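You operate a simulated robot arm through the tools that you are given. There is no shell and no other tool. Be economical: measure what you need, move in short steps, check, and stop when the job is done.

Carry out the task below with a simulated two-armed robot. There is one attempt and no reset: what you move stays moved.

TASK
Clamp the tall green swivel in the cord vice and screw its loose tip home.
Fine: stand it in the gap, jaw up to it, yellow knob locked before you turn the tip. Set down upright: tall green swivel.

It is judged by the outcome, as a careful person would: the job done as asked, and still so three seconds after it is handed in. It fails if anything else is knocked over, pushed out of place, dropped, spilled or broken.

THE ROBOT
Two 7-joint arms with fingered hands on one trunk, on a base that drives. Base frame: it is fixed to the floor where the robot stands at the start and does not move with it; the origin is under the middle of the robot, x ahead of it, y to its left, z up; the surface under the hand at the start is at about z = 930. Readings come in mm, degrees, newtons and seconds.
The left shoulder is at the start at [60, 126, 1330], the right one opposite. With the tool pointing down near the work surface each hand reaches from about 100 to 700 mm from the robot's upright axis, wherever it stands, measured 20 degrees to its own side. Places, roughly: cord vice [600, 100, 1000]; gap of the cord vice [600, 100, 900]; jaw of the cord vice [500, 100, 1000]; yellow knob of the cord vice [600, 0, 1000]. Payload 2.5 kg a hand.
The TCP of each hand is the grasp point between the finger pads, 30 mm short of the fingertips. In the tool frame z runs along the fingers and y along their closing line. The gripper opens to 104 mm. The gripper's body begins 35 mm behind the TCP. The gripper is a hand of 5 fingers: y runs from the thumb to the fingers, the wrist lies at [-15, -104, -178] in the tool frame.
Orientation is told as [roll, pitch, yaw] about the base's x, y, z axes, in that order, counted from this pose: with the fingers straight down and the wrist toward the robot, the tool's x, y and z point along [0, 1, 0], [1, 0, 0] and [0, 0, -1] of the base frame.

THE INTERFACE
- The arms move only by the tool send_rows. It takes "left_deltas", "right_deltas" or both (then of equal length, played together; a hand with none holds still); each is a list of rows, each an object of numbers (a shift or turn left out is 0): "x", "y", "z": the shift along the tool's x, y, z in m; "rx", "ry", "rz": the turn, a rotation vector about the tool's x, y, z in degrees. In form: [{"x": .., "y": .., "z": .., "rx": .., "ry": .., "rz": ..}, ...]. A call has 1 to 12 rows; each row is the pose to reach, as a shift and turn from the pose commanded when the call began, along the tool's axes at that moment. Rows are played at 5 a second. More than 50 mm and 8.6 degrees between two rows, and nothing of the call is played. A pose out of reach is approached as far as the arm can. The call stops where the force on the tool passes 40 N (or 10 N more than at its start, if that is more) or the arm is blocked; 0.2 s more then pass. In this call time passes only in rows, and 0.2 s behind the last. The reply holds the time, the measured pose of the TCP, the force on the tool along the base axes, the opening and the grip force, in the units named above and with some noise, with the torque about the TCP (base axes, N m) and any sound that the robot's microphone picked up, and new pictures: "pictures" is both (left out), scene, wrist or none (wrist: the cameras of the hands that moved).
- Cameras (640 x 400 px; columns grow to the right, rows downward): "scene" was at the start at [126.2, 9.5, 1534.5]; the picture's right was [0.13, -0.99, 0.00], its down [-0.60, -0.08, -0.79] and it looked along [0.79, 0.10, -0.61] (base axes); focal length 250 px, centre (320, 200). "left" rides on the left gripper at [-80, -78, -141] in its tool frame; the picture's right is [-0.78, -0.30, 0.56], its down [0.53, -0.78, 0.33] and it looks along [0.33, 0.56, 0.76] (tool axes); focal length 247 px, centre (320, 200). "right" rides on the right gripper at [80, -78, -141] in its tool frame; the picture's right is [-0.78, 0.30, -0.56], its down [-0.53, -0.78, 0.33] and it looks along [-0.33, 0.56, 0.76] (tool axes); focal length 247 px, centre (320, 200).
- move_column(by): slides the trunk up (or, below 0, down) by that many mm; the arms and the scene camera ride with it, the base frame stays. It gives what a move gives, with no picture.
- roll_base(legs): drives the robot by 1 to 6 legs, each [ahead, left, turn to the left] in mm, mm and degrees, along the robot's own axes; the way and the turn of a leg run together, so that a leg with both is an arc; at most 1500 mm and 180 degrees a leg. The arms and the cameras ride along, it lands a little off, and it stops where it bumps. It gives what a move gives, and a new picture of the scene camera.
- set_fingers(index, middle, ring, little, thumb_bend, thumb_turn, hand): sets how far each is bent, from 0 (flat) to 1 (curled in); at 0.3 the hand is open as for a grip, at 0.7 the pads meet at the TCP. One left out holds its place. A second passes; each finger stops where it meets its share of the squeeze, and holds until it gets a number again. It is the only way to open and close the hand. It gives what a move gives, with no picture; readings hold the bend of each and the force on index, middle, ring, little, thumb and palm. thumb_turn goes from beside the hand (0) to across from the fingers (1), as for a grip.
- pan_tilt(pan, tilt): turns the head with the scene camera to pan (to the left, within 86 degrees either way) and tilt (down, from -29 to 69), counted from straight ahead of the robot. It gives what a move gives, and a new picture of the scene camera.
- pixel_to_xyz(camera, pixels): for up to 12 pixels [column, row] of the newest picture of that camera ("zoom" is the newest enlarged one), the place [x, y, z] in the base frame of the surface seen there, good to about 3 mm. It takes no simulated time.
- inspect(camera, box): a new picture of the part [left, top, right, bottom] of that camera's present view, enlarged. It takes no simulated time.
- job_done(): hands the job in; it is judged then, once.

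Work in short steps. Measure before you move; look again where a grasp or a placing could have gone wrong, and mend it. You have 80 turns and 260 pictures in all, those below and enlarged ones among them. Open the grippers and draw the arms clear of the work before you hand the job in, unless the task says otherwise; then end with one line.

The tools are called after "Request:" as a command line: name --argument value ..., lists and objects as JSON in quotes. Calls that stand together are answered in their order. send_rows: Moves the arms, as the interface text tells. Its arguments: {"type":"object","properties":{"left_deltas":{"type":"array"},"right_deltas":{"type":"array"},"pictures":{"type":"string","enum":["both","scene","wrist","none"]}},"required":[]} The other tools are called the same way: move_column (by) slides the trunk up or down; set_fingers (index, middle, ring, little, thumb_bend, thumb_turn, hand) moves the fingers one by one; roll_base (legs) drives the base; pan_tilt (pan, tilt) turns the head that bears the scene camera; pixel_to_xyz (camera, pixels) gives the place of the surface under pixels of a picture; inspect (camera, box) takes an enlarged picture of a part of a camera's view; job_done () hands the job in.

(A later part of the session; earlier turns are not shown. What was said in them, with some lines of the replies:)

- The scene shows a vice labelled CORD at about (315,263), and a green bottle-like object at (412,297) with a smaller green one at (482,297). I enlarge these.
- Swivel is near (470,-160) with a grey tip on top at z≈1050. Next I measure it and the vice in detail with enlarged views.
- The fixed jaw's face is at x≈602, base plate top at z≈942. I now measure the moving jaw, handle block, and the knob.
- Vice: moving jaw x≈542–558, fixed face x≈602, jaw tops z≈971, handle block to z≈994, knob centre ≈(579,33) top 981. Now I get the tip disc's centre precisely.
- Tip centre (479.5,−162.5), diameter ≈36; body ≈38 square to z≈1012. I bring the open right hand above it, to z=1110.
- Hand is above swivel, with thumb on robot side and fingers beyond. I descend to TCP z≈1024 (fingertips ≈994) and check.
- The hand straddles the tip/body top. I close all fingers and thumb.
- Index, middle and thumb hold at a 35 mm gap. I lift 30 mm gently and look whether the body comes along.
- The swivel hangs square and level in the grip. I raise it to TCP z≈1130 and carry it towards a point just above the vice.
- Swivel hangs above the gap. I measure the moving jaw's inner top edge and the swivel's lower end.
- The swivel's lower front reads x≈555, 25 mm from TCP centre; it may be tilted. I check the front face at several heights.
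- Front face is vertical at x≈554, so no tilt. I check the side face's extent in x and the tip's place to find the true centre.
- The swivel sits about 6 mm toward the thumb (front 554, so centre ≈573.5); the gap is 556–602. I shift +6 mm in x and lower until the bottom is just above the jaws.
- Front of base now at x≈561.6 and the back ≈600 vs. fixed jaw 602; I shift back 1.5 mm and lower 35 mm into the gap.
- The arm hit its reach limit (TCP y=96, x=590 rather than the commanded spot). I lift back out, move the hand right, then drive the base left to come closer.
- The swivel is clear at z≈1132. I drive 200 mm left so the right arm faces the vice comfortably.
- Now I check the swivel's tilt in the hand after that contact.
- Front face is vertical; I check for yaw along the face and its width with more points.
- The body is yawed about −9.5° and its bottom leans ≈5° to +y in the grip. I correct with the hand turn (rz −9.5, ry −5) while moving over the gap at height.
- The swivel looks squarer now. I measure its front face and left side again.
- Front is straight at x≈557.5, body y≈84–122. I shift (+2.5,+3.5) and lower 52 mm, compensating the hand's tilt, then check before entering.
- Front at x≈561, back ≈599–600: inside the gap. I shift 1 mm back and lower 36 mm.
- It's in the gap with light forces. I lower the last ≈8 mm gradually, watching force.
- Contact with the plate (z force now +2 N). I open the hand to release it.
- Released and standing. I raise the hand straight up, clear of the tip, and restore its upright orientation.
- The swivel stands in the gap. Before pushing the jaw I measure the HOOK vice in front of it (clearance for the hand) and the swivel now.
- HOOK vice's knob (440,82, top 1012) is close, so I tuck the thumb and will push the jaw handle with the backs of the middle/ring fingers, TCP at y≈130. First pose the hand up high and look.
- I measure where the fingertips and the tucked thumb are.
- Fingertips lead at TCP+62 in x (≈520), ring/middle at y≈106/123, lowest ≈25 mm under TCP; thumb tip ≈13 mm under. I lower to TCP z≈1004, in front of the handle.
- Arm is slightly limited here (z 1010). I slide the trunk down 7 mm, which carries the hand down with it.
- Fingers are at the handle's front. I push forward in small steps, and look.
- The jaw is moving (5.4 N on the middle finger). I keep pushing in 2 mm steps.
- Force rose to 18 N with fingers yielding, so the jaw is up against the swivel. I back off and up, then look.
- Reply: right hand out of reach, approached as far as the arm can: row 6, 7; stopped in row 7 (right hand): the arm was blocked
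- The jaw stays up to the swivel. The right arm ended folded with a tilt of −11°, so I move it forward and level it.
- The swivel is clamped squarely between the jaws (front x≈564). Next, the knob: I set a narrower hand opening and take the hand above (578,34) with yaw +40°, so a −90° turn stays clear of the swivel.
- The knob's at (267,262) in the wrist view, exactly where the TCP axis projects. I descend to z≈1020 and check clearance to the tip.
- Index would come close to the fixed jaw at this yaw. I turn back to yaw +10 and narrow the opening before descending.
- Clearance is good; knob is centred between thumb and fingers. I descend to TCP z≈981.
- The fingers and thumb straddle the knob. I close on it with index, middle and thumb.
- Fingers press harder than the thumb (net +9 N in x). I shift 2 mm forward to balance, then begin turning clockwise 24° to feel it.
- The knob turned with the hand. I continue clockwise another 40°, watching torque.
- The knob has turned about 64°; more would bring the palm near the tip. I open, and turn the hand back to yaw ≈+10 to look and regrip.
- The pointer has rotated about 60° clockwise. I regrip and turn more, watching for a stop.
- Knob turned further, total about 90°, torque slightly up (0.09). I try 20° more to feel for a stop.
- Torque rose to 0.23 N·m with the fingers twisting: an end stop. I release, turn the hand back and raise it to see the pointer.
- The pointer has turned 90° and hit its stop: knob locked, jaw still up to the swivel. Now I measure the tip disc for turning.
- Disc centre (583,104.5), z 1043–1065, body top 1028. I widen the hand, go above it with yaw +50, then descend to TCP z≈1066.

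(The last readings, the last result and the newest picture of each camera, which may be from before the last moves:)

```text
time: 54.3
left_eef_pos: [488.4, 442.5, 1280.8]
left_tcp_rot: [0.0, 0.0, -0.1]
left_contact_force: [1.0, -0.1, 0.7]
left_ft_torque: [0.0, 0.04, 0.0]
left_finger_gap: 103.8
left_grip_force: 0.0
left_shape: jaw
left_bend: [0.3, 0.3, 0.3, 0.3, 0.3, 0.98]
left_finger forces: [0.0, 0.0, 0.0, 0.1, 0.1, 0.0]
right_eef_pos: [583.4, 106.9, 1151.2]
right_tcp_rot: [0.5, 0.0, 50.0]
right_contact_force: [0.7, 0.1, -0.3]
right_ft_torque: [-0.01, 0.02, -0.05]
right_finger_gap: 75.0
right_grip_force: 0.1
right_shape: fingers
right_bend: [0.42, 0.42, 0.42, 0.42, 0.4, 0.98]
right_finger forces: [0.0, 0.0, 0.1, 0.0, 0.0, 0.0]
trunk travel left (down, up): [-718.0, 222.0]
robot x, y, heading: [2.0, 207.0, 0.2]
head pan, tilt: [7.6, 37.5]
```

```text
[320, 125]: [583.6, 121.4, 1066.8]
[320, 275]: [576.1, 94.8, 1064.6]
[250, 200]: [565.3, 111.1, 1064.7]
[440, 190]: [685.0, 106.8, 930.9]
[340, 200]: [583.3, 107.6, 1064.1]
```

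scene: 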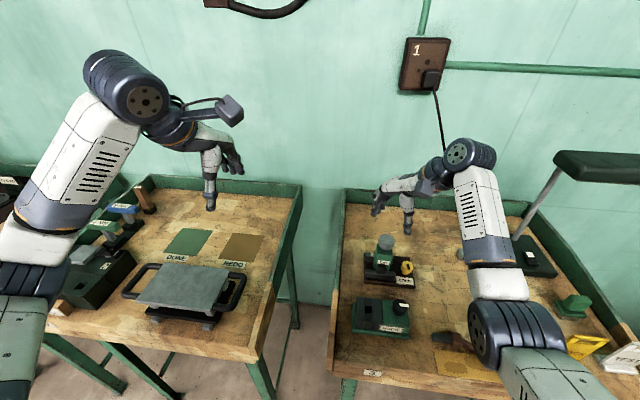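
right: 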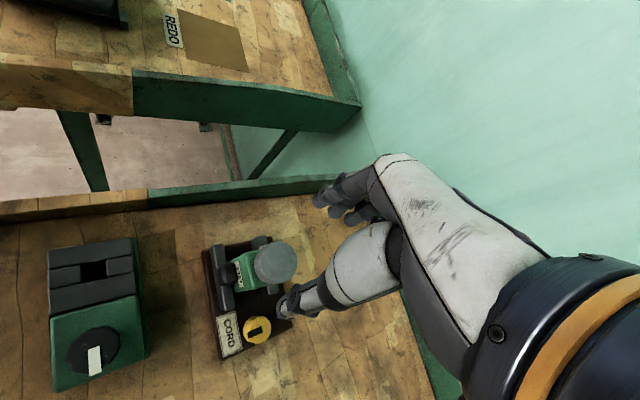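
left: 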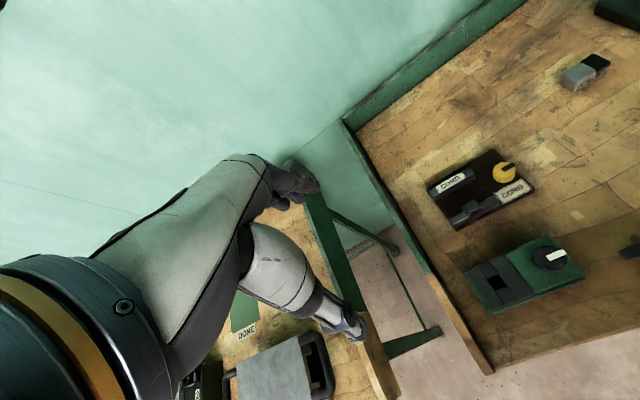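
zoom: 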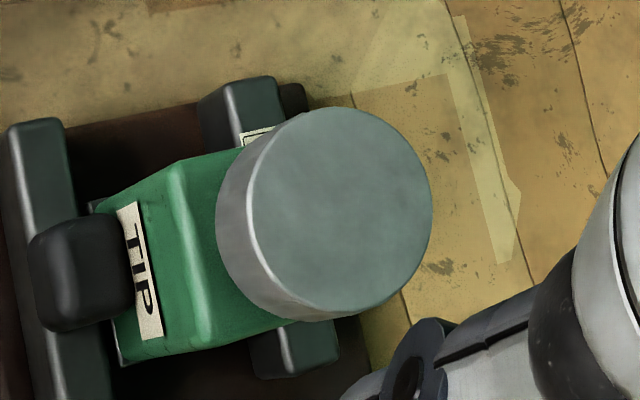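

Centre measured ≈(583,105); I nudge 2 mm and descend to TCP z≈1066.

Request:
send_rows --right_deltas '[{"x": -0.0013, "y": -0.0015, "z": 0.025}, {"x": -0.0013, "y": -0.0015, "z": 0.05}, {"x": -0.0013, "y": -0.0015, "z": 0.07}, {"x": -0.0013, "y": -0.0015, "z": 0.085}, {"x": -0.0013, "y": -0.0015, "z": 0.085}]' --pictures "none"

Request:
inspect --camera "right" --box '[220, 140, 420, 340]'

Request:
inspect --camera "scene" --box '[345, 200, 445, 290]'

```text
time: 55.5
left_eef_pos: [487.2, 441.0, 1281.5]
left_tcp_rot: [-0.1, 0.0, 0.0]
left_contact_force: [0.0, 0.3, -0.7]
left_ft_torque: [-0.01, -0.02, -0.03]
left_finger_gap: 103.7
left_grip_force: 0.1
left_shape: jaw
left_bend: [0.3, 0.3, 0.3, 0.3, 0.3, 0.98]
left_finger forces: [0.1, 0.0, 0.0, 0.0, 0.0, 0.0]
right_eef_pos: [582.5, 105.9, 1065.7]
right_tcp_rot: [0.5, 0.2, 49.8]
right_contact_force: [1.0, 0.1, -0.1]
right_ft_torque: [0.01, -0.02, 0.0]
right_finger_gap: 74.8
right_grip_force: 0.0
right_shape: fingers
right_bend: [0.42, 0.42, 0.42, 0.42, 0.4, 0.98]
right_finger forces: [0.0, 0.0, 0.0, 0.1, 0.1, 0.0]
trunk travel left (down, up): [-718.0, 222.0]
robot x, y, heading: [-0.2, 202.8, 0.0]
head pan, tilt: [7.6, 37.5]
```

```text
2.00 times, centred on (320, 240) of right
```

zoom: 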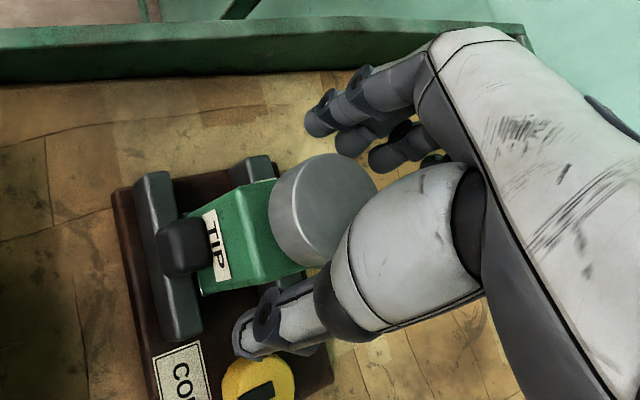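

```text
4.44 times, centred on (395, 245) of scene
```

zoom: 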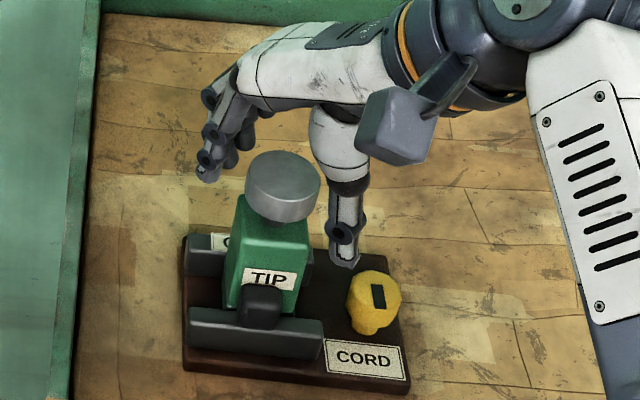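

The disc sits between thumb and fingers. I close index, middle and thumb on it.

Request:
set_fingers --hand "right" --index 0.7 --middle 0.7 --thumb_bend 0.7

Request:
inspect --camera "right" --box '[220, 140, 420, 340]'

```text
time: 56.5
left_eef_pos: [487.7, 441.3, 1282.5]
left_tcp_rot: [-0.1, 0.0, -0.1]
left_contact_force: [0.2, 0.6, -0.1]
left_ft_torque: [0.0, 0.0, 0.01]
left_finger_gap: 103.6
left_grip_force: 0.0
left_shape: jaw
left_bend: [0.3, 0.3, 0.3, 0.3, 0.3, 0.98]
left_finger forces: [0.0, 0.1, 0.0, 0.0, 0.1, 0.0]
right_eef_pos: [582.6, 106.7, 1065.9]
right_tcp_rot: [0.6, 0.2, 49.9]
right_contact_force: [0.3, 0.0, -2.0]
right_ft_torque: [0.0, 0.0, 0.01]
right_finger_gap: 27.8
right_grip_force: 10.6
right_shape: fingers
right_bend: [0.61, 0.65, 0.42, 0.42, 0.6, 0.97]
right_finger forces: [6.6, 3.9, 0.1, 0.1, 10.7, 0.0]
trunk travel left (down, up): [-718.0, 222.0]
robot x, y, heading: [6.3, 203.7, -0.0]
head pan, tilt: [7.6, 37.5]
```

```text
2.00 times, centred on (320, 240) of right
```

zoom: 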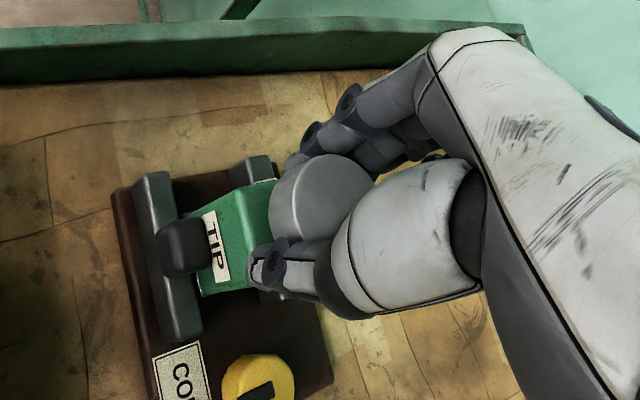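

Balanced grip, 10.6 N. I turn clockwise 96° watching torque.

Request:
send_rows --right_deltas '[{"rz": 8}, {"rz": 16}, {"rz": 24}, {"rz": 32}, {"rz": 40}, {"rz": 48}, {"rz": 56}, {"rz": 64}, {"rz": 72}, {"rz": 80}, {"rz": 88}, {"rz": 96}]' --pictures "none"

Request:
inspect --camera "right" --box '[220, 140, 420, 340]'

```text
time: 59.1
left_eef_pos: [488.8, 441.3, 1281.3]
left_tcp_rot: [0.0, 0.2, -0.1]
left_contact_force: [-0.7, -0.4, 0.6]
left_ft_torque: [0.02, 0.0, -0.02]
left_finger_gap: 103.7
left_grip_force: 0.0
left_shape: jaw
left_bend: [0.3, 0.3, 0.3, 0.3, 0.3, 0.98]
left_finger forces: [0.1, 0.0, 0.0, 0.0, 0.0, 0.0]
right_eef_pos: [583.4, 104.7, 1065.2]
right_tcp_rot: [-0.2, 0.5, -46.4]
right_contact_force: [7.4, -1.9, -1.7]
right_ft_torque: [0.0, -0.13, 0.03]
right_finger_gap: 27.2
right_grip_force: 11.6
right_shape: fingers
right_bend: [0.6, 0.65, 0.42, 0.42, 0.62, 0.96]
right_finger forces: [9.7, 4.5, 0.1, 0.0, 9.1, 0.1]
trunk travel left (down, up): [-718.0, 222.0]
robot x, y, heading: [-1.6, 206.6, -0.3]
head pan, tilt: [7.6, 37.5]
```

```text
2.00 times, centred on (320, 240) of right
```

zoom: 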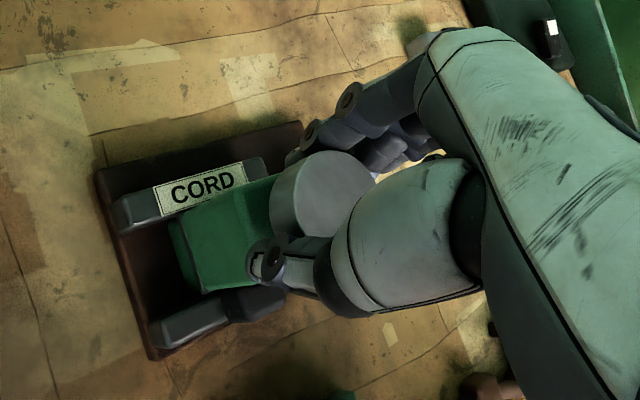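

Turned 96° freely. I open, turn the hand back, measure the disc height, then regrip and repeat.

Request:
set_fingers --hand "right" --index 0.45 --middle 0.45 --thumb_bend 0.43

Request:
send_rows --right_deltas '[{"rz": -8}, {"rz": -16}, {"rz": -24}, {"rz": -32}, {"rz": -40}, {"rz": -48}, {"rz": -56}, {"rz": -64}, {"rz": -72}, {"rz": -80}, {"rz": -88}, {"rz": -96}]' --pictures "scene"

Request:
inspect --camera "scene" --box '[375, 225, 405, 260]'

Request:
pixel_to_xyz --camera "zoom" --pixels '[[280, 180], [270, 200], [260, 220], [290, 150], [270, 250], [270, 265], [260, 330], [220, 190], [330, 190]]'

```text
time: 60.1
left_eef_pos: [487.7, 441.8, 1282.2]
left_tcp_rot: [0.0, 0.0, -0.1]
left_contact_force: [-1.8, -0.6, -0.3]
left_ft_torque: [-0.03, -0.04, -0.02]
left_finger_gap: 103.6
left_grip_force: 0.1
left_shape: jaw
left_bend: [0.3, 0.3, 0.3, 0.3, 0.3, 0.98]
left_finger forces: [0.0, 0.0, 0.0, 0.0, 0.0, 0.0]
right_eef_pos: [582.1, 105.1, 1066.0]
right_tcp_rot: [-0.2, 0.5, -46.1]
right_contact_force: [-0.1, -0.1, 0.5]
right_ft_torque: [0.01, 0.02, 0.0]
right_finger_gap: 67.1
right_grip_force: 0.1
right_shape: fingers
right_bend: [0.45, 0.45, 0.42, 0.42, 0.43, 0.97]
right_finger forces: [0.0, 0.0, 0.0, 0.0, 0.0, 0.0]
trunk travel left (down, up): [-718.0, 222.0]
robot x, y, heading: [-1.3, 201.5, 0.1]
head pan, tilt: [7.6, 37.5]
```

```text
time: 62.7
left_eef_pos: [486.8, 441.2, 1281.4]
left_tcp_rot: [0.0, 0.0, 0.0]
left_contact_force: [-0.1, 0.6, -0.1]
left_ft_torque: [-0.01, 0.03, 0.02]
left_finger_gap: 103.8
left_grip_force: 0.1
left_shape: jaw
left_bend: [0.3, 0.3, 0.3, 0.3, 0.3, 0.98]
left_finger forces: [0.0, 0.1, 0.0, 0.1, 0.0, 0.0]
right_eef_pos: [583.4, 104.8, 1067.0]
right_tcp_rot: [0.6, 0.0, 50.1]
right_contact_force: [1.1, 0.0, -0.1]
right_ft_torque: [0.01, 0.0, -0.01]
right_finger_gap: 67.2
right_grip_force: 0.1
right_shape: fingers
right_bend: [0.45, 0.45, 0.42, 0.42, 0.43, 0.97]
right_finger forces: [0.1, 0.1, 0.0, 0.0, 0.0, 0.0]
trunk travel left (down, up): [-718.0, 222.0]
robot x, y, heading: [-0.4, 201.8, 0.0]
head pan, tilt: [7.6, 37.5]
```

scene: 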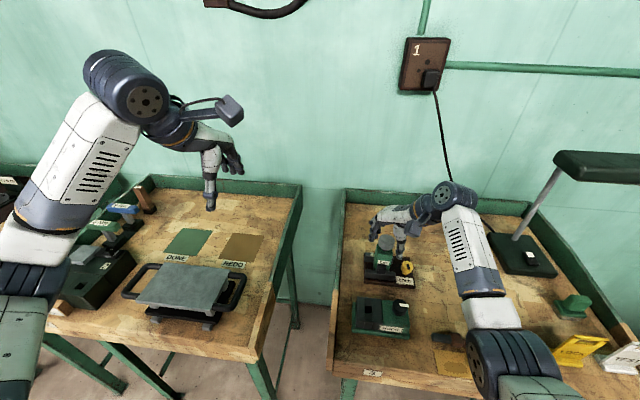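

```text
11.43 times, centred on (390, 242) of scene
```

zoom: 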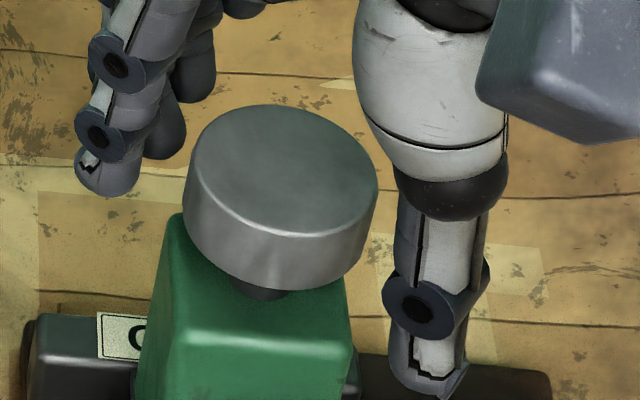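

```text
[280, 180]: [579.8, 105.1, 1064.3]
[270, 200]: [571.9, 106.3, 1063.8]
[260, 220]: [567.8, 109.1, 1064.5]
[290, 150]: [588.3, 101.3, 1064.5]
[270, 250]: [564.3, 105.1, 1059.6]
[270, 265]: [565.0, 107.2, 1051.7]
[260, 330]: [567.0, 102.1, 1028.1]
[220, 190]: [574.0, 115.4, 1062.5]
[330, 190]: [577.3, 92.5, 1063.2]
```

The disc dropped roughly 1 mm (lower rim 286→290 in zoom), so it is threading in. I repeat two strokes of 102° in sequence.

Request:
set_fingers --hand "right" --index 0.7 --middle 0.7 --thumb_bend 0.7

Request:
send_rows --right_deltas '[{"rz": 8.5}, {"rz": 17}, {"rz": 25.5}, {"rz": 34}, {"rz": 42.5}, {"rz": 51}, {"rz": 59.5}, {"rz": 68}, {"rz": 76.5}, {"rz": 85}, {"rz": 93.5}, {"rz": 102}]' --pictures "none"

Request:
set_fingers --hand "right" --index 0.45 --middle 0.45 --thumb_bend 0.43

Request:
send_rows --right_deltas '[{"rz": -8.5}, {"rz": -17}, {"rz": -25.5}, {"rz": -34}, {"rz": -42.5}, {"rz": -51}, {"rz": -59.5}, {"rz": -68}, {"rz": -76.5}, {"rz": -85}, {"rz": -93.5}, {"rz": -102}]' --pictures "none"

Request:
set_fingers --hand "right" --index 0.7 --middle 0.7 --thumb_bend 0.7

Request:
send_rows --right_deltas '[{"rz": 8.5}, {"rz": 17}, {"rz": 25.5}, {"rz": 34}, {"rz": 42.5}, {"rz": 51}, {"rz": 59.5}, {"rz": 68}, {"rz": 76.5}, {"rz": 85}, {"rz": 93.5}, {"rz": 102}]' --pictures "none"

Request:
inspect --camera "right" --box '[220, 140, 420, 340]'

```text
time: 63.7
left_eef_pos: [488.1, 441.0, 1281.7]
left_tcp_rot: [-0.1, 0.1, -0.1]
left_contact_force: [0.0, 0.2, 0.0]
left_ft_torque: [-0.01, 0.02, -0.01]
left_finger_gap: 103.4
left_grip_force: 0.1
left_shape: jaw
left_bend: [0.3, 0.3, 0.3, 0.3, 0.3, 0.98]
left_finger forces: [0.0, 0.0, 0.1, 0.0, 0.0, 0.1]
right_eef_pos: [582.6, 106.3, 1065.7]
right_tcp_rot: [0.5, 0.1, 49.8]
right_contact_force: [2.1, 0.1, -0.6]
right_ft_torque: [0.03, -0.05, 0.0]
right_finger_gap: 28.5
right_grip_force: 10.9
right_shape: fingers
right_bend: [0.6, 0.65, 0.42, 0.42, 0.6, 0.97]
right_finger forces: [7.5, 4.2, 0.0, 0.0, 11.0, 0.0]
trunk travel left (down, up): [-718.0, 222.0]
robot x, y, heading: [-2.5, 206.3, -0.1]
head pan, tilt: [7.6, 37.5]
```

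```text
time: 66.3
left_eef_pos: [491.3, 443.5, 1279.0]
left_tcp_rot: [-0.1, 0.2, 0.0]
left_contact_force: [0.8, -0.8, 0.1]
left_ft_torque: [0.0, -0.03, 0.0]
left_finger_gap: 103.4
left_grip_force: 0.0
left_shape: jaw
left_bend: [0.3, 0.3, 0.3, 0.3, 0.3, 0.98]
left_finger forces: [0.1, 0.1, 0.0, 0.0, 0.1, 0.0]
right_eef_pos: [589.0, 107.6, 1066.9]
right_tcp_rot: [0.3, 0.2, -51.8]
right_contact_force: [30.3, 11.3, -4.9]
right_ft_torque: [0.34, -0.52, 0.72]
right_finger_gap: 5.6
right_grip_force: 16.7
right_shape: fingers
right_bend: [0.67, 0.61, 0.42, 0.42, 0.69, 0.97]
right_finger forces: [18.6, 13.5, 0.1, 0.0, 0.5, 0.0]
trunk travel left (down, up): [-718.0, 222.0]
robot x, y, heading: [0.3, 205.0, 0.4]
head pan, tilt: [7.6, 37.5]
```

```text
time: 67.3
left_eef_pos: [488.7, 442.1, 1281.1]
left_tcp_rot: [0.1, 0.0, 0.0]
left_contact_force: [0.1, 0.6, 0.0]
left_ft_torque: [-0.01, 0.0, -0.01]
left_finger_gap: 103.6
left_grip_force: 0.0
left_shape: jaw
left_bend: [0.3, 0.3, 0.3, 0.3, 0.3, 0.98]
left_finger forces: [0.0, 0.0, 0.0, 0.1, 0.0, 0.0]
right_eef_pos: [583.6, 104.8, 1067.0]
right_tcp_rot: [-0.3, 0.5, -52.1]
right_contact_force: [-0.2, 0.2, -0.2]
right_ft_torque: [0.01, 0.03, 0.02]
right_finger_gap: 67.2
right_grip_force: 0.1
right_shape: fingers
right_bend: [0.45, 0.45, 0.42, 0.42, 0.43, 0.97]
right_finger forces: [0.0, 0.0, 0.0, 0.0, 0.0, 0.1]
trunk travel left (down, up): [-718.0, 222.0]
robot x, y, heading: [2.1, 201.7, 0.2]
head pan, tilt: [7.6, 37.5]
```

```text
time: 69.9
left_eef_pos: [488.5, 440.9, 1281.2]
left_tcp_rot: [0.0, 0.0, -0.1]
left_contact_force: [0.0, 0.4, -0.3]
left_ft_torque: [-0.02, -0.01, -0.03]
left_finger_gap: 104.0
left_grip_force: 0.0
left_shape: jaw
left_bend: [0.3, 0.3, 0.3, 0.3, 0.3, 0.98]
left_finger forces: [0.0, 0.0, 0.1, 0.0, 0.1, 0.0]
right_eef_pos: [582.7, 104.7, 1065.6]
right_tcp_rot: [0.5, 0.1, 50.0]
right_contact_force: [1.1, 0.1, 0.5]
right_ft_torque: [0.01, 0.04, -0.01]
right_finger_gap: 67.2
right_grip_force: 0.0
right_shape: fingers
right_bend: [0.45, 0.45, 0.42, 0.42, 0.43, 0.97]
right_finger forces: [0.0, 0.1, 0.1, 0.0, 0.0, 0.0]
trunk travel left (down, up): [-718.0, 222.0]
robot x, y, heading: [-4.9, 204.1, 0.0]
head pan, tilt: [7.6, 37.5]
```

```text
time: 70.9
left_eef_pos: [486.9, 442.3, 1280.8]
left_tcp_rot: [0.0, 0.1, -0.1]
left_contact_force: [-0.2, -0.7, -0.4]
left_ft_torque: [0.02, 0.03, -0.01]
left_finger_gap: 103.8
left_grip_force: 0.1
left_shape: jaw
left_bend: [0.3, 0.3, 0.3, 0.3, 0.3, 0.98]
left_finger forces: [0.1, 0.0, 0.0, 0.0, 0.0, 0.0]
right_eef_pos: [582.4, 105.4, 1066.4]
right_tcp_rot: [0.5, 0.1, 49.9]
right_contact_force: [1.6, 0.5, -1.2]
right_ft_torque: [0.02, 0.02, 0.05]
right_finger_gap: 28.6
right_grip_force: 10.2
right_shape: fingers
right_bend: [0.61, 0.65, 0.42, 0.42, 0.6, 0.97]
right_finger forces: [6.6, 4.2, 0.0, 0.0, 10.4, 0.0]
trunk travel left (down, up): [-718.0, 222.0]
robot x, y, heading: [4.5, 200.4, 0.1]
head pan, tilt: [7.6, 37.5]
```

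```text
time: 73.5
left_eef_pos: [491.6, 444.7, 1279.4]
left_tcp_rot: [-0.1, 0.2, -0.1]
left_contact_force: [-0.8, -0.5, 0.0]
left_ft_torque: [0.02, -0.01, -0.02]
left_finger_gap: 103.4
left_grip_force: 0.0
left_shape: jaw
left_bend: [0.3, 0.3, 0.3, 0.3, 0.3, 0.98]
left_finger forces: [0.0, 0.0, 0.0, 0.0, 0.0, 0.0]
right_eef_pos: [590.3, 109.2, 1066.0]
right_tcp_rot: [0.5, 0.0, -51.7]
right_contact_force: [32.5, 14.5, -0.5]
right_ft_torque: [0.37, -0.54, 1.01]
right_finger_gap: 0.0
right_grip_force: 20.9
right_shape: fingers
right_bend: [0.7, 0.6, 0.42, 0.42, 0.7, 0.97]
right_finger forces: [2.7, 39.7, 0.1, 0.1, 0.1, 0.1]
trunk travel left (down, up): [-718.0, 222.0]
robot x, y, heading: [1.1, 201.1, -0.1]
head pan, tilt: [7.6, 37.5]
```

```text
2.00 times, centred on (320, 240) of right
```

zoom: 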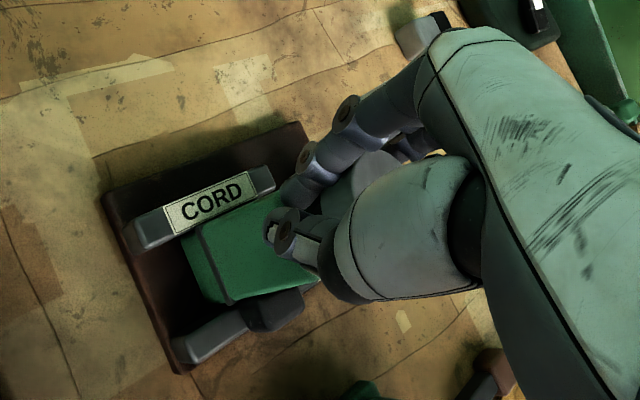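

Torque climbed to ≈1 N·m and the fingers slipped off: the tip reached its stop. I open, raise, and check everything.

Request:
set_fingers --hand "right" --index 0.4 --middle 0.4 --thumb_bend 0.35

Request:
send_rows --right_deltas '[{"z": -0.02}, {"z": -0.05}, {"z": -0.09}, {"z": -0.12, "rz": -8}, {"z": -0.12, "rz": -16}, {"z": -0.12, "rz": -24}, {"z": -0.12, "rz": -32}, {"z": -0.12, "rz": -40}, {"z": -0.12, "rz": -48}, {"z": -0.12, "rz": -52}]' --pictures "both"

Request:
inspect --camera "scene" --box '[355, 220, 425, 290]'

Request:
pixel_to_xyz --camera "zoom" --pixels '[[303, 90], [298, 140], [256, 113], [345, 123], [300, 115], [296, 162], [296, 170], [240, 240], [200, 300], [320, 320], [420, 260], [220, 200]]'

Request:
inspect --camera "left" --box '[520, 40, 640, 180]'

```text
time: 74.5
left_eef_pos: [488.2, 440.8, 1281.9]
left_tcp_rot: [0.1, 0.0, -0.1]
left_contact_force: [-0.2, 0.0, 0.0]
left_ft_torque: [-0.03, 0.02, -0.02]
left_finger_gap: 103.5
left_grip_force: 0.0
left_shape: jaw
left_bend: [0.3, 0.3, 0.3, 0.3, 0.3, 0.98]
left_finger forces: [0.0, 0.0, 0.0, 0.0, 0.0, 0.0]
right_eef_pos: [582.9, 104.3, 1065.0]
right_tcp_rot: [-0.3, 0.5, -52.2]
right_contact_force: [1.5, 0.2, 1.0]
right_ft_torque: [0.03, -0.01, 0.03]
right_finger_gap: 84.0
right_grip_force: 0.0
right_shape: fingers
right_bend: [0.4, 0.4, 0.42, 0.42, 0.35, 0.97]
right_finger forces: [0.1, 0.1, 0.0, 0.1, 0.0, 0.0]
trunk travel left (down, up): [-718.0, 222.0]
robot x, y, heading: [3.0, 203.2, -0.0]
head pan, tilt: [7.6, 37.5]
```

```text
time: 76.7
left_eef_pos: [487.1, 441.8, 1281.7]
left_tcp_rot: [0.0, 0.1, -0.2]
left_contact_force: [0.3, 0.6, -0.1]
left_ft_torque: [-0.01, -0.02, -0.01]
left_finger_gap: 103.6
left_grip_force: 0.1
left_shape: jaw
left_bend: [0.3, 0.3, 0.3, 0.3, 0.3, 0.98]
left_finger forces: [0.0, 0.0, 0.1, 0.1, 0.0, 0.1]
right_eef_pos: [583.4, 106.1, 1184.4]
right_tcp_rot: [0.1, 0.5, 0.0]
right_contact_force: [0.8, 0.0, 0.8]
right_ft_torque: [-0.01, -0.01, 0.02]
right_finger_gap: 83.9
right_grip_force: 0.1
right_shape: fingers
right_bend: [0.4, 0.4, 0.42, 0.42, 0.35, 0.97]
right_finger forces: [0.1, 0.0, 0.0, 0.1, 0.1, 0.1]
trunk travel left (down, up): [-718.0, 222.0]
robot x, y, heading: [0.4, 202.4, -0.0]
head pan, tilt: [7.6, 37.5]
```

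scene: 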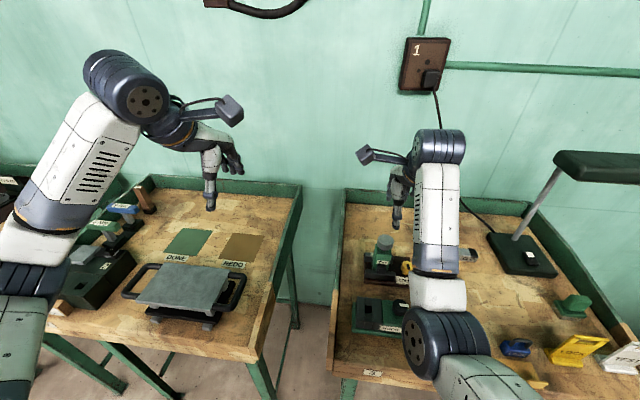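
right: 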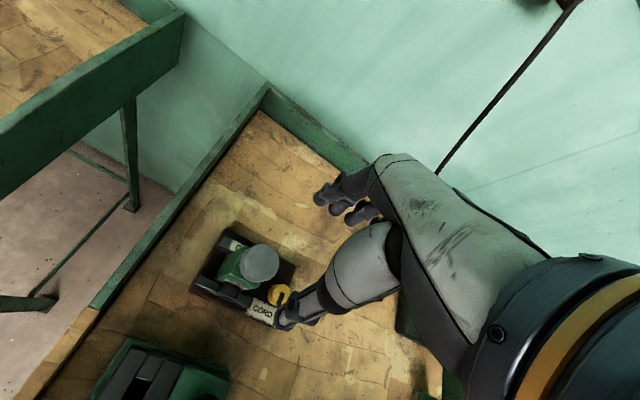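

```text
5.71 times, centred on (390, 255) of scene
```

zoom: 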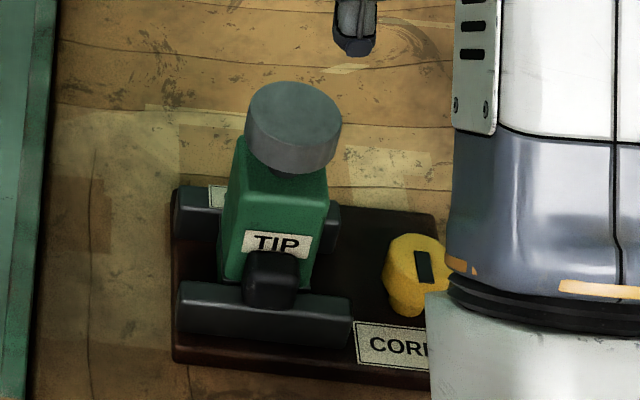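

```text
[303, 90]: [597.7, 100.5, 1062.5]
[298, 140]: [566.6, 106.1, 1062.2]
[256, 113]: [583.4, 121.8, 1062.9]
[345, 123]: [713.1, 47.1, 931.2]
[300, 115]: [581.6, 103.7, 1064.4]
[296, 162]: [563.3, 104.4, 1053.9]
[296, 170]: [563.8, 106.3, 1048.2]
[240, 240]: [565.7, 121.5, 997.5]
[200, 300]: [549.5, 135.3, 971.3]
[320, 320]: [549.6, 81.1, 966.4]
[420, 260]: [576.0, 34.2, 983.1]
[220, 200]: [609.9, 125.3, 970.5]
```

```text
2.86 times, centred on (580, 110) of left
```

zoom: 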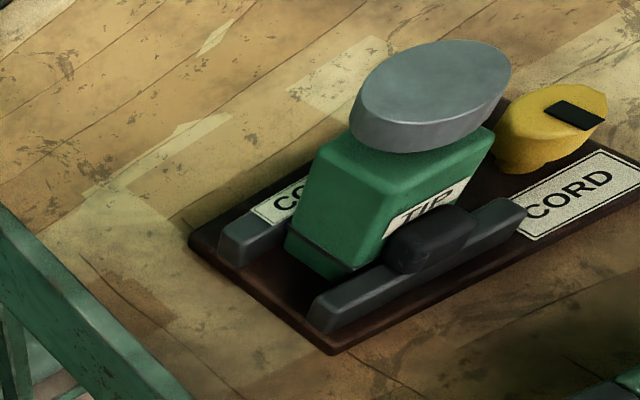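

The tip lowered ≈3 mm and stopped; the swivel remains clamped, knob still at its stop. I verify with a gentle regrip and a 15° turn to see if torque rises at once.

Request:
send_rows --right_deltas '[{"z": 0.03}, {"z": 0.06}, {"z": 0.09}, {"z": 0.11}, {"z": 0.12}, {"z": 0.12}]' --pictures "none"

Request:
set_fingers --hand "right" --index 0.7 --middle 0.7 --thumb_bend 0.7

Request:
send_rows --right_deltas '[{"rz": 4}, {"rz": 8}]' --pictures "none"

Request:
send_rows --right_deltas '[{"rz": 4}, {"rz": 7}]' --pictures "none"

Request:
inspect --camera "right" --box '[220, 140, 420, 340]'

```text
time: 78.1
left_eef_pos: [488.5, 441.6, 1281.8]
left_tcp_rot: [0.1, 0.0, 0.0]
left_contact_force: [-0.9, 1.1, -0.7]
left_ft_torque: [-0.02, 0.02, 0.02]
left_finger_gap: 103.6
left_grip_force: 0.0
left_shape: jaw
left_bend: [0.3, 0.3, 0.3, 0.3, 0.3, 0.98]
left_finger forces: [0.0, 0.0, 0.1, 0.0, 0.0, 0.1]
right_eef_pos: [582.5, 104.9, 1064.8]
right_tcp_rot: [0.2, 0.6, -0.2]
right_contact_force: [0.0, -0.7, 0.8]
right_ft_torque: [0.02, 0.02, 0.01]
right_finger_gap: 84.1
right_grip_force: 0.1
right_shape: fingers
right_bend: [0.4, 0.4, 0.42, 0.42, 0.35, 0.97]
right_finger forces: [0.0, 0.1, 0.1, 0.1, 0.0, 0.1]
trunk travel left (down, up): [-718.0, 222.0]
robot x, y, heading: [0.1, 204.1, -0.0]
head pan, tilt: [7.6, 37.5]
```

```text
time: 79.1
left_eef_pos: [488.1, 441.6, 1281.6]
left_tcp_rot: [0.0, -0.1, -0.1]
left_contact_force: [-0.1, 0.1, 0.3]
left_ft_torque: [-0.01, 0.03, 0.01]
left_finger_gap: 103.6
left_grip_force: 0.0
left_shape: jaw
left_bend: [0.3, 0.3, 0.3, 0.3, 0.3, 0.98]
left_finger forces: [0.0, 0.0, 0.0, 0.0, 0.0, 0.0]
right_eef_pos: [583.6, 106.0, 1065.5]
right_tcp_rot: [0.2, 0.6, -0.1]
right_contact_force: [3.8, 0.3, -1.5]
right_ft_torque: [-0.01, -0.09, 0.03]
right_finger_gap: 30.0
right_grip_force: 12.2
right_shape: fingers
right_bend: [0.59, 0.66, 0.42, 0.42, 0.6, 0.97]
right_finger forces: [9.6, 3.5, 0.0, 0.1, 11.0, 0.0]
trunk travel left (down, up): [-718.0, 222.0]
robot x, y, heading: [1.3, 203.8, 0.1]
head pan, tilt: [7.6, 37.5]
```

```text
time: 79.7
left_eef_pos: [487.8, 441.6, 1281.9]
left_tcp_rot: [0.0, 0.0, -0.1]
left_contact_force: [-0.3, 1.0, 0.6]
left_ft_torque: [0.0, 0.0, 0.0]
left_finger_gap: 103.4
left_grip_force: 0.1
left_shape: jaw
left_bend: [0.3, 0.3, 0.3, 0.3, 0.3, 0.98]
left_finger forces: [0.1, 0.0, 0.0, 0.0, 0.0, 0.0]
right_eef_pos: [583.8, 105.4, 1065.2]
right_tcp_rot: [0.3, 0.6, -8.1]
right_contact_force: [2.5, -0.3, -2.2]
right_ft_torque: [-0.02, -0.01, 0.21]
right_finger_gap: 30.5
right_grip_force: 11.9
right_shape: fingers
right_bend: [0.59, 0.65, 0.42, 0.42, 0.6, 0.99]
right_finger forces: [9.0, 3.9, 0.0, 0.1, 11.3, 0.1]
trunk travel left (down, up): [-718.0, 222.0]
robot x, y, heading: [3.4, 206.3, 0.2]
head pan, tilt: [7.6, 37.5]
```

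```text
time: 80.3
left_eef_pos: [488.0, 442.1, 1281.1]
left_tcp_rot: [0.0, 0.0, -0.1]
left_contact_force: [-0.3, -0.1, -0.2]
left_ft_torque: [-0.04, 0.02, 0.0]
left_finger_gap: 103.8
left_grip_force: 0.0
left_shape: jaw
left_bend: [0.3, 0.3, 0.3, 0.3, 0.3, 0.98]
left_finger forces: [0.1, 0.0, 0.0, 0.0, 0.0, 0.0]
right_eef_pos: [583.6, 105.6, 1065.3]
right_tcp_rot: [0.1, 0.7, -15.1]
right_contact_force: [2.2, 1.8, -3.6]
right_ft_torque: [0.07, 0.01, 0.33]
right_finger_gap: 30.0
right_grip_force: 12.4
right_shape: fingers
right_bend: [0.59, 0.65, 0.42, 0.42, 0.6, 1.0]
right_finger forces: [9.3, 4.1, 0.1, 0.0, 11.9, 0.0]
trunk travel left (down, up): [-718.0, 222.0]
robot x, y, heading: [2.9, 200.1, -0.0]
head pan, tilt: [7.6, 37.5]
```

```text
2.00 times, centred on (320, 240) of right
```

zoom: 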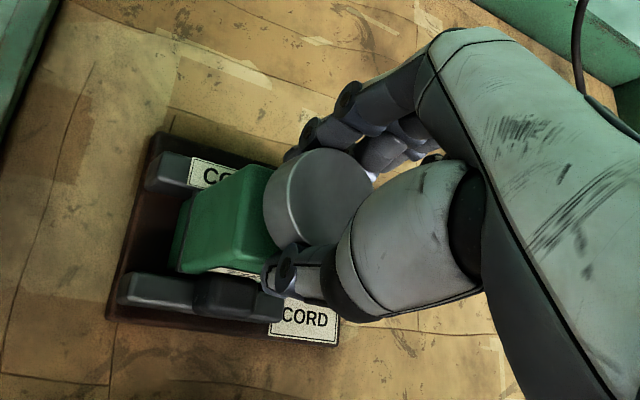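

Torque rises at once (0.21→0.33 N·m): the tip is home. I relax the twist, open, and raise the hand clear.

Request:
send_rows --right_deltas '[{"rz": -5}, {"rz": -9}]' --pictures "none"

Request:
set_fingers --hand "right" --index 0.35 --middle 0.35 --ring 0.35 --little 0.35 --thumb_bend 0.32

Request:
send_rows --right_deltas '[{"z": -0.02}, {"z": -0.05}, {"z": -0.09}, {"z": -0.13}, {"z": -0.15, "x": -0.04}, {"z": -0.16, "x": -0.08}, {"z": -0.17, "x": -0.12}, {"z": -0.18, "x": -0.16}, {"z": -0.18, "x": -0.2}]' --pictures "both"

Request:
inspect --camera "scene" --box '[340, 220, 430, 340]'

Request:
inspect --camera "left" --box '[500, 40, 640, 180]'

```text
time: 80.9
left_eef_pos: [487.6, 442.8, 1282.0]
left_tcp_rot: [0.0, 0.0, -0.1]
left_contact_force: [-0.5, 0.2, 0.4]
left_ft_torque: [0.0, -0.01, 0.02]
left_finger_gap: 103.6
left_grip_force: 0.1
left_shape: jaw
left_bend: [0.3, 0.3, 0.3, 0.3, 0.3, 0.98]
left_finger forces: [0.0, 0.0, 0.0, 0.0, 0.0, 0.1]
right_eef_pos: [582.7, 104.9, 1065.0]
right_tcp_rot: [0.2, 0.6, -6.1]
right_contact_force: [1.4, -0.2, -3.4]
right_ft_torque: [-0.02, -0.03, 0.11]
right_finger_gap: 30.4
right_grip_force: 13.1
right_shape: fingers
right_bend: [0.59, 0.66, 0.42, 0.42, 0.6, 0.98]
right_finger forces: [9.6, 4.4, 0.1, 0.1, 10.8, 0.0]
trunk travel left (down, up): [-718.0, 222.0]
robot x, y, heading: [1.2, 200.1, -0.1]
head pan, tilt: [7.6, 37.5]
```

```text
time: 81.9
left_eef_pos: [487.6, 441.0, 1281.7]
left_tcp_rot: [0.1, 0.0, -0.1]
left_contact_force: [0.2, -0.6, 0.7]
left_ft_torque: [0.0, 0.0, -0.02]
left_finger_gap: 103.3
left_grip_force: 0.1
left_shape: jaw
left_bend: [0.3, 0.3, 0.3, 0.3, 0.3, 0.98]
left_finger forces: [0.0, 0.0, 0.0, 0.1, 0.1, 0.1]
right_eef_pos: [582.1, 105.6, 1066.4]
right_tcp_rot: [0.3, 0.4, -6.1]
right_contact_force: [-0.1, 0.3, 0.8]
right_ft_torque: [0.02, -0.04, 0.01]
right_finger_gap: 94.1
right_grip_force: 0.0
right_shape: fingers
right_bend: [0.35, 0.35, 0.35, 0.35, 0.32, 0.98]
right_finger forces: [0.0, 0.0, 0.1, 0.0, 0.0, 0.0]
trunk travel left (down, up): [-718.0, 222.0]
robot x, y, heading: [-1.0, 202.6, -0.0]
head pan, tilt: [7.6, 37.5]
```

```text
time: 83.9
left_eef_pos: [488.3, 441.4, 1282.5]
left_tcp_rot: [0.0, 0.0, -0.2]
left_contact_force: [0.1, 0.1, -0.2]
left_ft_torque: [0.0, -0.02, 0.0]
left_finger_gap: 103.6
left_grip_force: 0.0
left_shape: jaw
left_bend: [0.3, 0.3, 0.3, 0.3, 0.3, 0.98]
left_finger forces: [0.1, 0.0, 0.0, 0.0, 0.1, 0.0]
right_eef_pos: [564.8, -95.9, 1243.3]
right_tcp_rot: [0.2, 0.4, -6.0]
right_contact_force: [0.0, 0.0, 0.0]
right_ft_torque: [0.01, -0.02, 0.02]
right_finger_gap: 93.9
right_grip_force: 0.1
right_shape: fingers
right_bend: [0.35, 0.35, 0.35, 0.35, 0.32, 0.98]
right_finger forces: [0.0, 0.1, 0.0, 0.0, 0.0, 0.1]
trunk travel left (down, up): [-718.0, 222.0]
robot x, y, heading: [2.0, 201.3, 0.3]
head pan, tilt: [7.6, 37.5]
```

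scene: 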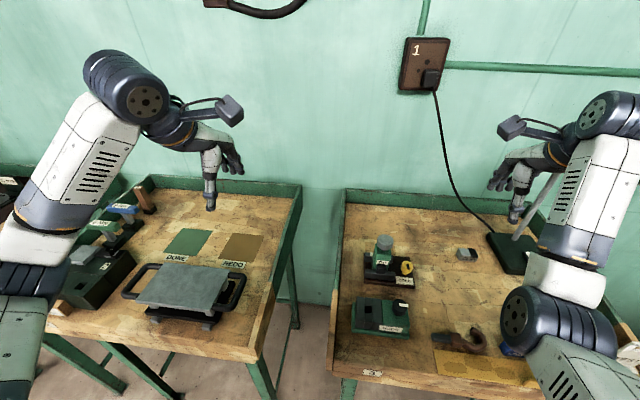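
right: 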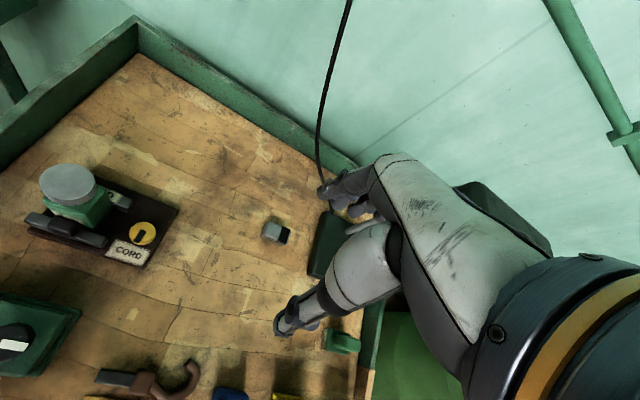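

```text
3.33 times, centred on (385, 280) of scene
```

zoom: 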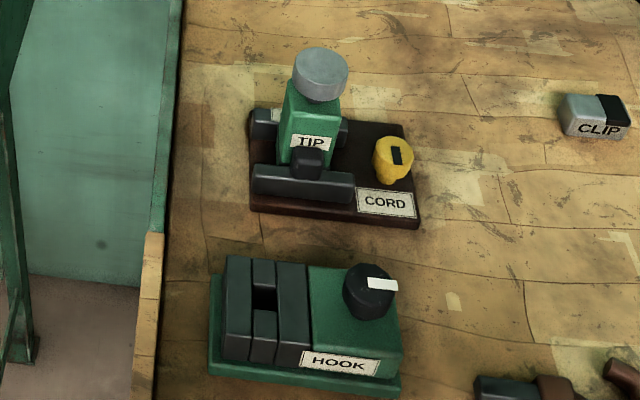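

```text
2.86 times, centred on (570, 110) of left
```

zoom: 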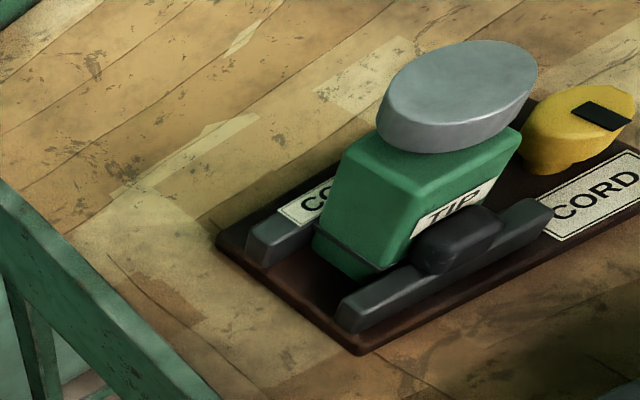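

The swivel stands clamped, arms clear. A last measurement checks that it's upright and nothing else moved.

Request:
inspect --camera "scene" --box '[365, 225, 405, 275]'

Request:
pixel_to_xyz --camera "zoom" --pixels '[[250, 140], [240, 180], [228, 220], [222, 250], [340, 190], [330, 230], [280, 200], [360, 170], [300, 40], [310, 90], [215, 265], [345, 150]]'

```text
8.00 times, centred on (385, 250) of scene
```

zoom: 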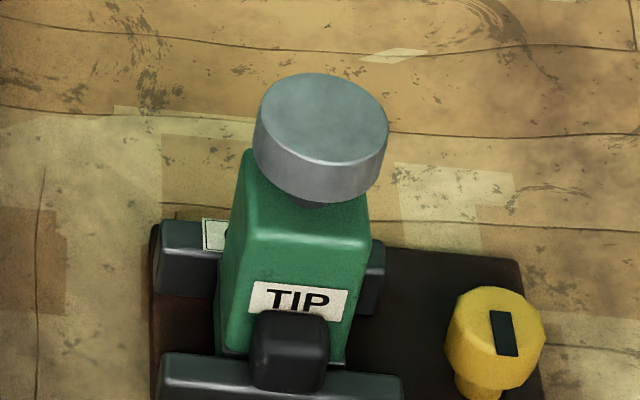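

```text
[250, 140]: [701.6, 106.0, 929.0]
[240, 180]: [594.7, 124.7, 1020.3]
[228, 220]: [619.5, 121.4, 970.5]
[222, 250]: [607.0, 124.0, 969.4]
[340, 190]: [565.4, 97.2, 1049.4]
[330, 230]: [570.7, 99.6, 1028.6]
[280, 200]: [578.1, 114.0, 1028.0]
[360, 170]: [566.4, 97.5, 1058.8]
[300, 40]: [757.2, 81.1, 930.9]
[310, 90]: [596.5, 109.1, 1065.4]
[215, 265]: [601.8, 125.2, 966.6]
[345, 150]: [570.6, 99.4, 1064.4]
```

The body is vertical (left side y≈125 both high and low), clamped and locked, and the tip is home. The hands are open and clear, so I hand it in.

Request:
job_done

```text
The job is handed in.
```

The tall green swivel stands upright in the cord vice with the jaw up to it. The yellow knob was turned to its stop before I turned the tip, and the tip is screwed home.
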